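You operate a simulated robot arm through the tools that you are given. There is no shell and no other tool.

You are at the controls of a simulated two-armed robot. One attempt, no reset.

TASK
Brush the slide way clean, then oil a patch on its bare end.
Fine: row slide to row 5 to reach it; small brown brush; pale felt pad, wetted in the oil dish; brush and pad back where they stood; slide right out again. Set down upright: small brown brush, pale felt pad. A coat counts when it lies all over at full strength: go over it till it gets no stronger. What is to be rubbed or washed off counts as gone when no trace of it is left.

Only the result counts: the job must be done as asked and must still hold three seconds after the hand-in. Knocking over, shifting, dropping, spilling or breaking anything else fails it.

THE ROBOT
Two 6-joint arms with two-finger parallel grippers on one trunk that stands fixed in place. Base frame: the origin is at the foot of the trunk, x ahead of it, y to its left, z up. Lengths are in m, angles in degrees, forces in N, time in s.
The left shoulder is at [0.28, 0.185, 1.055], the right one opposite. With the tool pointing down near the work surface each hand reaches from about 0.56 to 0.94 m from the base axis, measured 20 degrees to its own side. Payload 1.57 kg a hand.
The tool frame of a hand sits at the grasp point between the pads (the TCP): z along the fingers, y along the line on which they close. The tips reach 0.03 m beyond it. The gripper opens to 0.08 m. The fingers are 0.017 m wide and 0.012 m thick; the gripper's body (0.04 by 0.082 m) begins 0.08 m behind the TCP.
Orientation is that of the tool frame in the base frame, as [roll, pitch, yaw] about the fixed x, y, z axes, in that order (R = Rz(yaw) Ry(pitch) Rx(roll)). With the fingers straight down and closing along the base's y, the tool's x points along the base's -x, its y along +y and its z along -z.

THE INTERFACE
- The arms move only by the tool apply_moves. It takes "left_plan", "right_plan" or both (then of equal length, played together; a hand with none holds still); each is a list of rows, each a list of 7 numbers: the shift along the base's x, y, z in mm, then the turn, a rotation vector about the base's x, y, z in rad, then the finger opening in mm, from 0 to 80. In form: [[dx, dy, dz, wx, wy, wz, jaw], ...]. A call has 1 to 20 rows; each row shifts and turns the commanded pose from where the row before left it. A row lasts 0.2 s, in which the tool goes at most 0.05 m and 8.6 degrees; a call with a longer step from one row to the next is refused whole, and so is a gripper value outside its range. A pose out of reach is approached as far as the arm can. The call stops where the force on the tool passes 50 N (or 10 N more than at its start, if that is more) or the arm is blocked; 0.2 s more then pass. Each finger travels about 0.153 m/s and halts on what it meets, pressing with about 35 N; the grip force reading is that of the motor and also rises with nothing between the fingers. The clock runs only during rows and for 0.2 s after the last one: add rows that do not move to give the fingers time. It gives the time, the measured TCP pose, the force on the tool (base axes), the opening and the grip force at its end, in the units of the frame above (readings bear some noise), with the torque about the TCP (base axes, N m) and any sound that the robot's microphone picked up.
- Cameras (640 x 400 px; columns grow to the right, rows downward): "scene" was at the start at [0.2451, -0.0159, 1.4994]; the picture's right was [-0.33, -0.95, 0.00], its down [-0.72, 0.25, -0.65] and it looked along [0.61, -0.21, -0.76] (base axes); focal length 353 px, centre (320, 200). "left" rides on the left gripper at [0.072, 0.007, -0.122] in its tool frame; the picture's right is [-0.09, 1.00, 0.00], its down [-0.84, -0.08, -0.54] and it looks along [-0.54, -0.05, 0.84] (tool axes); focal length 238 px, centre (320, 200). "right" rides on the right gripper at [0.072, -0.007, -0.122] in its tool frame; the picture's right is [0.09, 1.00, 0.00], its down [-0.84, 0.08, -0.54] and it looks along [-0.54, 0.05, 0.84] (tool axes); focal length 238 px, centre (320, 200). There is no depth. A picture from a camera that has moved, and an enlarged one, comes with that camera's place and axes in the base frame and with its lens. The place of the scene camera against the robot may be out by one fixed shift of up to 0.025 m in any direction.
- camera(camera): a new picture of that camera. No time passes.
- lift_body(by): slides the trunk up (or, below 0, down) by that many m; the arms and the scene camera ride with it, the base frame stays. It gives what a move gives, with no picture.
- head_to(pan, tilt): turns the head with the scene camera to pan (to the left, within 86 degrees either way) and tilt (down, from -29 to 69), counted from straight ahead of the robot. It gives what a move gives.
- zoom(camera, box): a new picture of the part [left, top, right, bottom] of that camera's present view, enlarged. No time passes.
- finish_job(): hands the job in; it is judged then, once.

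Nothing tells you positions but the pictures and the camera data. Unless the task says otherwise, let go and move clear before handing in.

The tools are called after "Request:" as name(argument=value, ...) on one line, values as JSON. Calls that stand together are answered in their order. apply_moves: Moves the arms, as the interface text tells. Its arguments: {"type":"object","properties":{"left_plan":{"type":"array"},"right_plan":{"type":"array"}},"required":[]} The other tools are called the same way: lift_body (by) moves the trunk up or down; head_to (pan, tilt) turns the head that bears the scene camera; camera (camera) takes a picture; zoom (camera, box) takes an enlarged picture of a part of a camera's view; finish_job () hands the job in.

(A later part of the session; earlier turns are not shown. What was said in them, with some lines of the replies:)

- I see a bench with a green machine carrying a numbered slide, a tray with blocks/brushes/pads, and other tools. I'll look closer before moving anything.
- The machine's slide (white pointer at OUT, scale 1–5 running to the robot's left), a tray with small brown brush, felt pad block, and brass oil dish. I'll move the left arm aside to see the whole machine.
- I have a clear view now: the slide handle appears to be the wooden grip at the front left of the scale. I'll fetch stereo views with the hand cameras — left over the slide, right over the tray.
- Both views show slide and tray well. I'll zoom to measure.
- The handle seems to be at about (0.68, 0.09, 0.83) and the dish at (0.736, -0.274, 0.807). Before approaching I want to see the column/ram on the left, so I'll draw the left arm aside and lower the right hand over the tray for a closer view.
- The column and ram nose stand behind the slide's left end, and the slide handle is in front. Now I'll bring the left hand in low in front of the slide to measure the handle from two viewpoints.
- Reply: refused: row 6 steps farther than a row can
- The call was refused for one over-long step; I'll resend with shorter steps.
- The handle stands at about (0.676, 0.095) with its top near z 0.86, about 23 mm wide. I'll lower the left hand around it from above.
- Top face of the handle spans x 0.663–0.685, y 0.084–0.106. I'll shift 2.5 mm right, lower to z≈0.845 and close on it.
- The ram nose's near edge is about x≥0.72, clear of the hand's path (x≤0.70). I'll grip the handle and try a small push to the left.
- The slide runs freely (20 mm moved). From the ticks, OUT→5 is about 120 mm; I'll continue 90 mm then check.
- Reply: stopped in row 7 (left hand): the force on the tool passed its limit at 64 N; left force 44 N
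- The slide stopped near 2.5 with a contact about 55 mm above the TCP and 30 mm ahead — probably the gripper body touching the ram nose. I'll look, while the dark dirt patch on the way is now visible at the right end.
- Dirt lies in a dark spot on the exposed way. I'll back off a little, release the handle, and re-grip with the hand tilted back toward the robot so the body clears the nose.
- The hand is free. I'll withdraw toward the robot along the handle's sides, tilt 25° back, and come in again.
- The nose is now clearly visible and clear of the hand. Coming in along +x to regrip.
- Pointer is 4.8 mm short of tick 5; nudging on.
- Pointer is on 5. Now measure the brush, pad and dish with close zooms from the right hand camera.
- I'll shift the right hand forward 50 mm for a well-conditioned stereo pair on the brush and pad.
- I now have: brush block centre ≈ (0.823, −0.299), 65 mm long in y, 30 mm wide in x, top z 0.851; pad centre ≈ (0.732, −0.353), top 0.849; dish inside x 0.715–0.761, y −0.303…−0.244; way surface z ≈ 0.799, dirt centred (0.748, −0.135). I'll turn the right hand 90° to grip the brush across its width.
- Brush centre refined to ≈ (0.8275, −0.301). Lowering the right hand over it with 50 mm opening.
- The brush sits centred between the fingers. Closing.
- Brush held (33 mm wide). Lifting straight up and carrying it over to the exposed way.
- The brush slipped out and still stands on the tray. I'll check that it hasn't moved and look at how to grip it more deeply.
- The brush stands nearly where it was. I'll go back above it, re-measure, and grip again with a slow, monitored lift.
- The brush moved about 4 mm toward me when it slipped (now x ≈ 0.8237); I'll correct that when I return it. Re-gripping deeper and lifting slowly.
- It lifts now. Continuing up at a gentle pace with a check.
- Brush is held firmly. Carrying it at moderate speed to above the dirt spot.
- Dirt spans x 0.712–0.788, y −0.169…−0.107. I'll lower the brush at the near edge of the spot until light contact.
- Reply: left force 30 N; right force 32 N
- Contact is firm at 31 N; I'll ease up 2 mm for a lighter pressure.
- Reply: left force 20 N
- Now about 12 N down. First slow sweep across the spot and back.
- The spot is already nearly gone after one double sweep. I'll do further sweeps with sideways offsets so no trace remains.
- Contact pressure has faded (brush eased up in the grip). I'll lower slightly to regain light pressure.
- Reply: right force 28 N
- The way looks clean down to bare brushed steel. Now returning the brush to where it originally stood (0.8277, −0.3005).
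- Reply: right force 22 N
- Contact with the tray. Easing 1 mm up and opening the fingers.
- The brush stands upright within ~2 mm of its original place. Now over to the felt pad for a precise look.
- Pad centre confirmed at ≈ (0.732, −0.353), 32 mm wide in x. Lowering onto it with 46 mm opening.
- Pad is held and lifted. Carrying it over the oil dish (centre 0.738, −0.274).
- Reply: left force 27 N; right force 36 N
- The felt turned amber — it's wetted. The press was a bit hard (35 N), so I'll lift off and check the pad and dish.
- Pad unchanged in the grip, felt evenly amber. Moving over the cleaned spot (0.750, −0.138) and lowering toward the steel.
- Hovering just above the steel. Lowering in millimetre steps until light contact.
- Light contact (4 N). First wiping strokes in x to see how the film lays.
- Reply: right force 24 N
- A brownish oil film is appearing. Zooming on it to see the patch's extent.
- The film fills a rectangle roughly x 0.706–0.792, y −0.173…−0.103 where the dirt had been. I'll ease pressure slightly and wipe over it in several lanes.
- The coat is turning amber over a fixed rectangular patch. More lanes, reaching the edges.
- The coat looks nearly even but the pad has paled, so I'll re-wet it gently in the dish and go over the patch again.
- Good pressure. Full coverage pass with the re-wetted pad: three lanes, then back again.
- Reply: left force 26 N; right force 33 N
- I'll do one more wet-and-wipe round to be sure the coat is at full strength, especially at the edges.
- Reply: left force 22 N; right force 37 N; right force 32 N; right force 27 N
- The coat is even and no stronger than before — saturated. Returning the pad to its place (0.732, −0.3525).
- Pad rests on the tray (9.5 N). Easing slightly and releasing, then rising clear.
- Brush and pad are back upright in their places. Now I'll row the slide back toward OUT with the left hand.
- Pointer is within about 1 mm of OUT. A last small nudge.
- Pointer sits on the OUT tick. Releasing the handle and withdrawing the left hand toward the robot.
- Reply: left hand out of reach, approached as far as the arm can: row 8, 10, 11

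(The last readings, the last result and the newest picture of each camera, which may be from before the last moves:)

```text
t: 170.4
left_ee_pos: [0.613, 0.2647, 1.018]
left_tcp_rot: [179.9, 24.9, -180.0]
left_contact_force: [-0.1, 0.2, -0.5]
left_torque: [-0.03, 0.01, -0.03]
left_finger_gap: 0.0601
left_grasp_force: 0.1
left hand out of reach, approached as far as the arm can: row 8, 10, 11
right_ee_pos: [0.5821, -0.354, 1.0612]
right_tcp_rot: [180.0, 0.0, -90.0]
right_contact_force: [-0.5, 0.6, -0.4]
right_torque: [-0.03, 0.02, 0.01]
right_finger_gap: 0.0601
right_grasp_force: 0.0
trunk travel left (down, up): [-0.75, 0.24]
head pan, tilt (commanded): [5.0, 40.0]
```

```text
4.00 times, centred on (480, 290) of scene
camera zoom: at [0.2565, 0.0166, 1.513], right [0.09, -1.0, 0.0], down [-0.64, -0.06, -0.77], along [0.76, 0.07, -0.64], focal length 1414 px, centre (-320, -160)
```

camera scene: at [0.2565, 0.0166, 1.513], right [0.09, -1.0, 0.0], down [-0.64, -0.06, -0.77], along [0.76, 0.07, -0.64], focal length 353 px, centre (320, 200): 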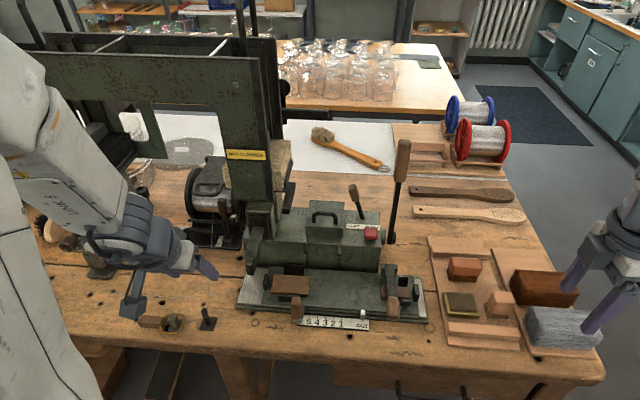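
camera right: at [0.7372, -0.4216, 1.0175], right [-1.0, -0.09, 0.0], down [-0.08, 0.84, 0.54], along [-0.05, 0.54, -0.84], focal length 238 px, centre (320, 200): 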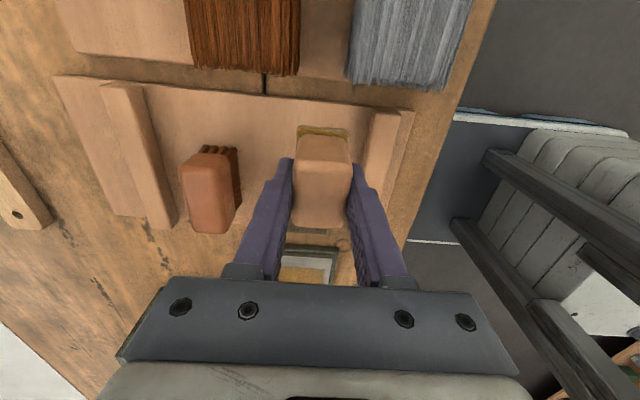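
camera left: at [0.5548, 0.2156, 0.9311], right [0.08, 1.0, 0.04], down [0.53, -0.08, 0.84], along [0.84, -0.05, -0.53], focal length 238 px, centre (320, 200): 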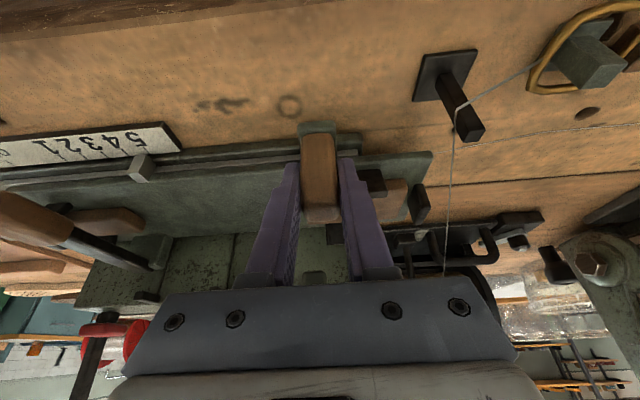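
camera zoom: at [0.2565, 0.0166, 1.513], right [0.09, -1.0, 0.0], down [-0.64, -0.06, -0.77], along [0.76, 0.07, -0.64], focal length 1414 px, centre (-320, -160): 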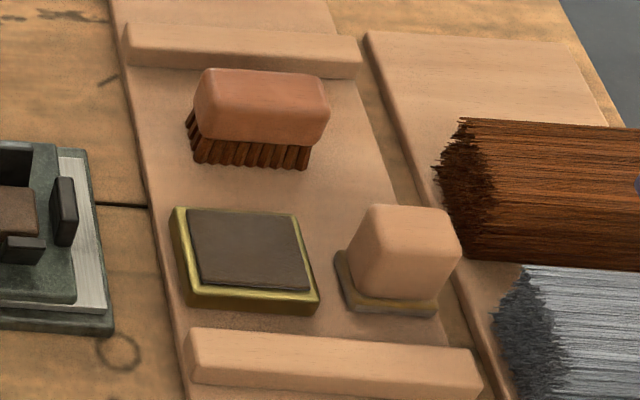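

Everything looks in order. I'll draw the left arm further back from the wire, and check the left bare end of the way and details once more.

Request:
apply_moves(left_plan=[[-20, 0, 10, 0, 0, 0, 60], [-25, 0, 10, 0, 0, 0, 60], [-25, 0, 10, 0, 0, 0, 60], [-10, 0, 10, 0, 0.145, 0, 60], [0, 0, 10, 0, 0.145, 0, 60], [0, 0, 10, 0, 0.145, 0, 60], [0, 0, 0, 0, 0, 0, 60]])

Request:
zoom(camera="scene", box=[225, 230, 325, 320])

Request:
zoom(camera="scene", box=[370, 260, 450, 330])

Request:
camera(camera="scene")

```text
t: 172.0
left_ee_pos: [0.5643, 0.2771, 1.0931]
left_tcp_rot: [179.9, -0.1, 179.9]
left_contact_force: [-0.4, -0.3, 0.7]
left_torque: [-0.01, 0.05, -0.02]
left_finger_gap: 0.06
left_grasp_force: 0.1
left hand out of reach, approached as far as the arm can: row 1, 2, 3
right_ee_pos: [0.5834, -0.3525, 1.0606]
right_tcp_rot: [-180.0, 0.0, -90.0]
right_contact_force: [-0.1, -0.3, -0.7]
right_torque: [0.0, -0.02, 0.0]
right_finger_gap: 0.0599
right_grasp_force: 0.1
trunk travel left (down, up): [-0.75, 0.24]
head pan, tilt (commanded): [5.0, 40.0]
```

```text
4.44 times, centred on (275, 275) of scene
camera zoom: at [0.2568, 0.0164, 1.5129], right [0.09, -1.0, 0.0], down [-0.64, -0.06, -0.77], along [0.76, 0.07, -0.64], focal length 1570 px, centre (520, -133)
```

zoom: 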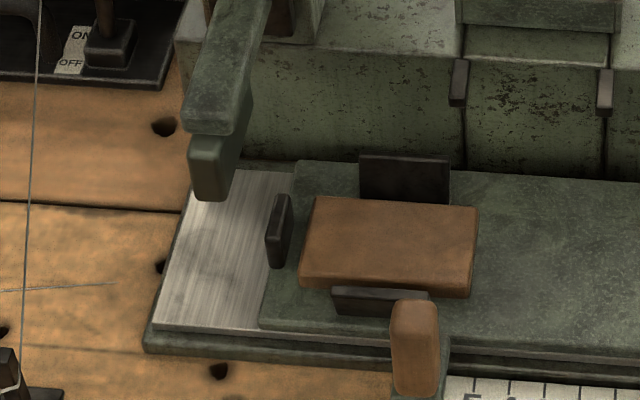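

```text
5.71 times, centred on (410, 295) of scene
camera zoom: at [0.2568, 0.0164, 1.5129], right [0.09, -1.0, 0.0], down [-0.64, -0.06, -0.77], along [0.76, 0.07, -0.64], focal length 2019 px, centre (-194, -343)
```

zoom: 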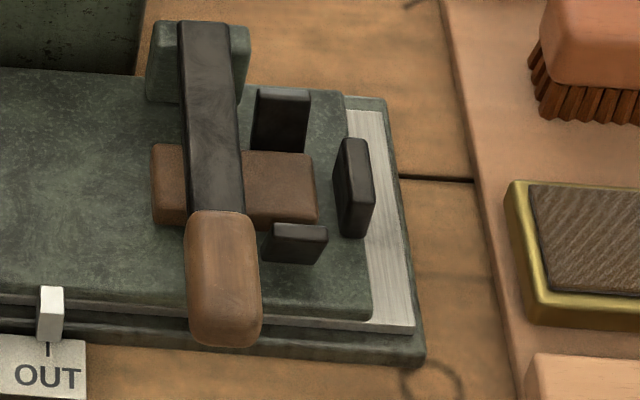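

```text
taken
camera scene: at [0.2568, 0.0164, 1.5129], right [0.09, -1.0, 0.0], down [-0.64, -0.06, -0.77], along [0.76, 0.07, -0.64], focal length 353 px, centre (320, 200)
```

scene: 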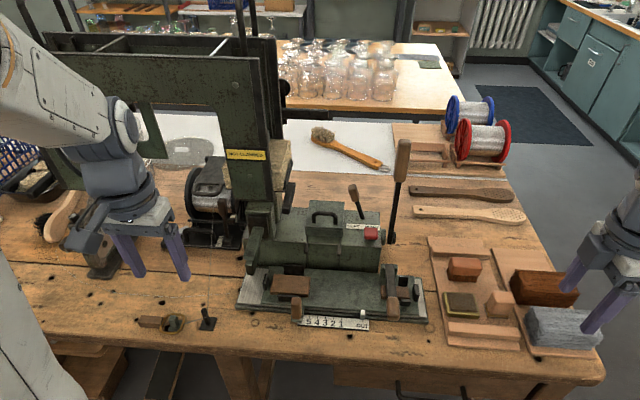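

The brush and pad stand upright in their places. The way was clean and evenly oiled before I closed the slide over it, the slide is back at OUT, and both hands are clear. Handing in.

Request:
finish_job()

```text
The job is handed in.
```

The job is handed in, with everything you asked for done. No verdict came back, so this rests on what the cameras showed.

- **Slide:** I rowed it to 5 to reach the way, then back out. The pointer now sits within about 1 mm of the OUT tick.
- **Brushing:** I went over the dark spot in several lanes with the small brown brush, until only bare steel showed.
- **Oiling:** I wetted the pad three times and wiped the whole patch until another round made it no stronger. The slide now covers the patch, so I could not look at it again at the end.
- **Brush and pad:** both are upright where they stood. The brush is about 2 mm off its original spot and the pad about 1 mm.

Two things went wrong on the way:

- **Left hand:** while I was rowing the slide, the move stopped at 64 N, most likely because the left hand touched the nose on the machine's column. I saw no change in the machine afterwards.
- **Brush:** it slipped out of the right hand on the first lift and shifted about 4 mm, staying upright. I allowed for that when putting it back.
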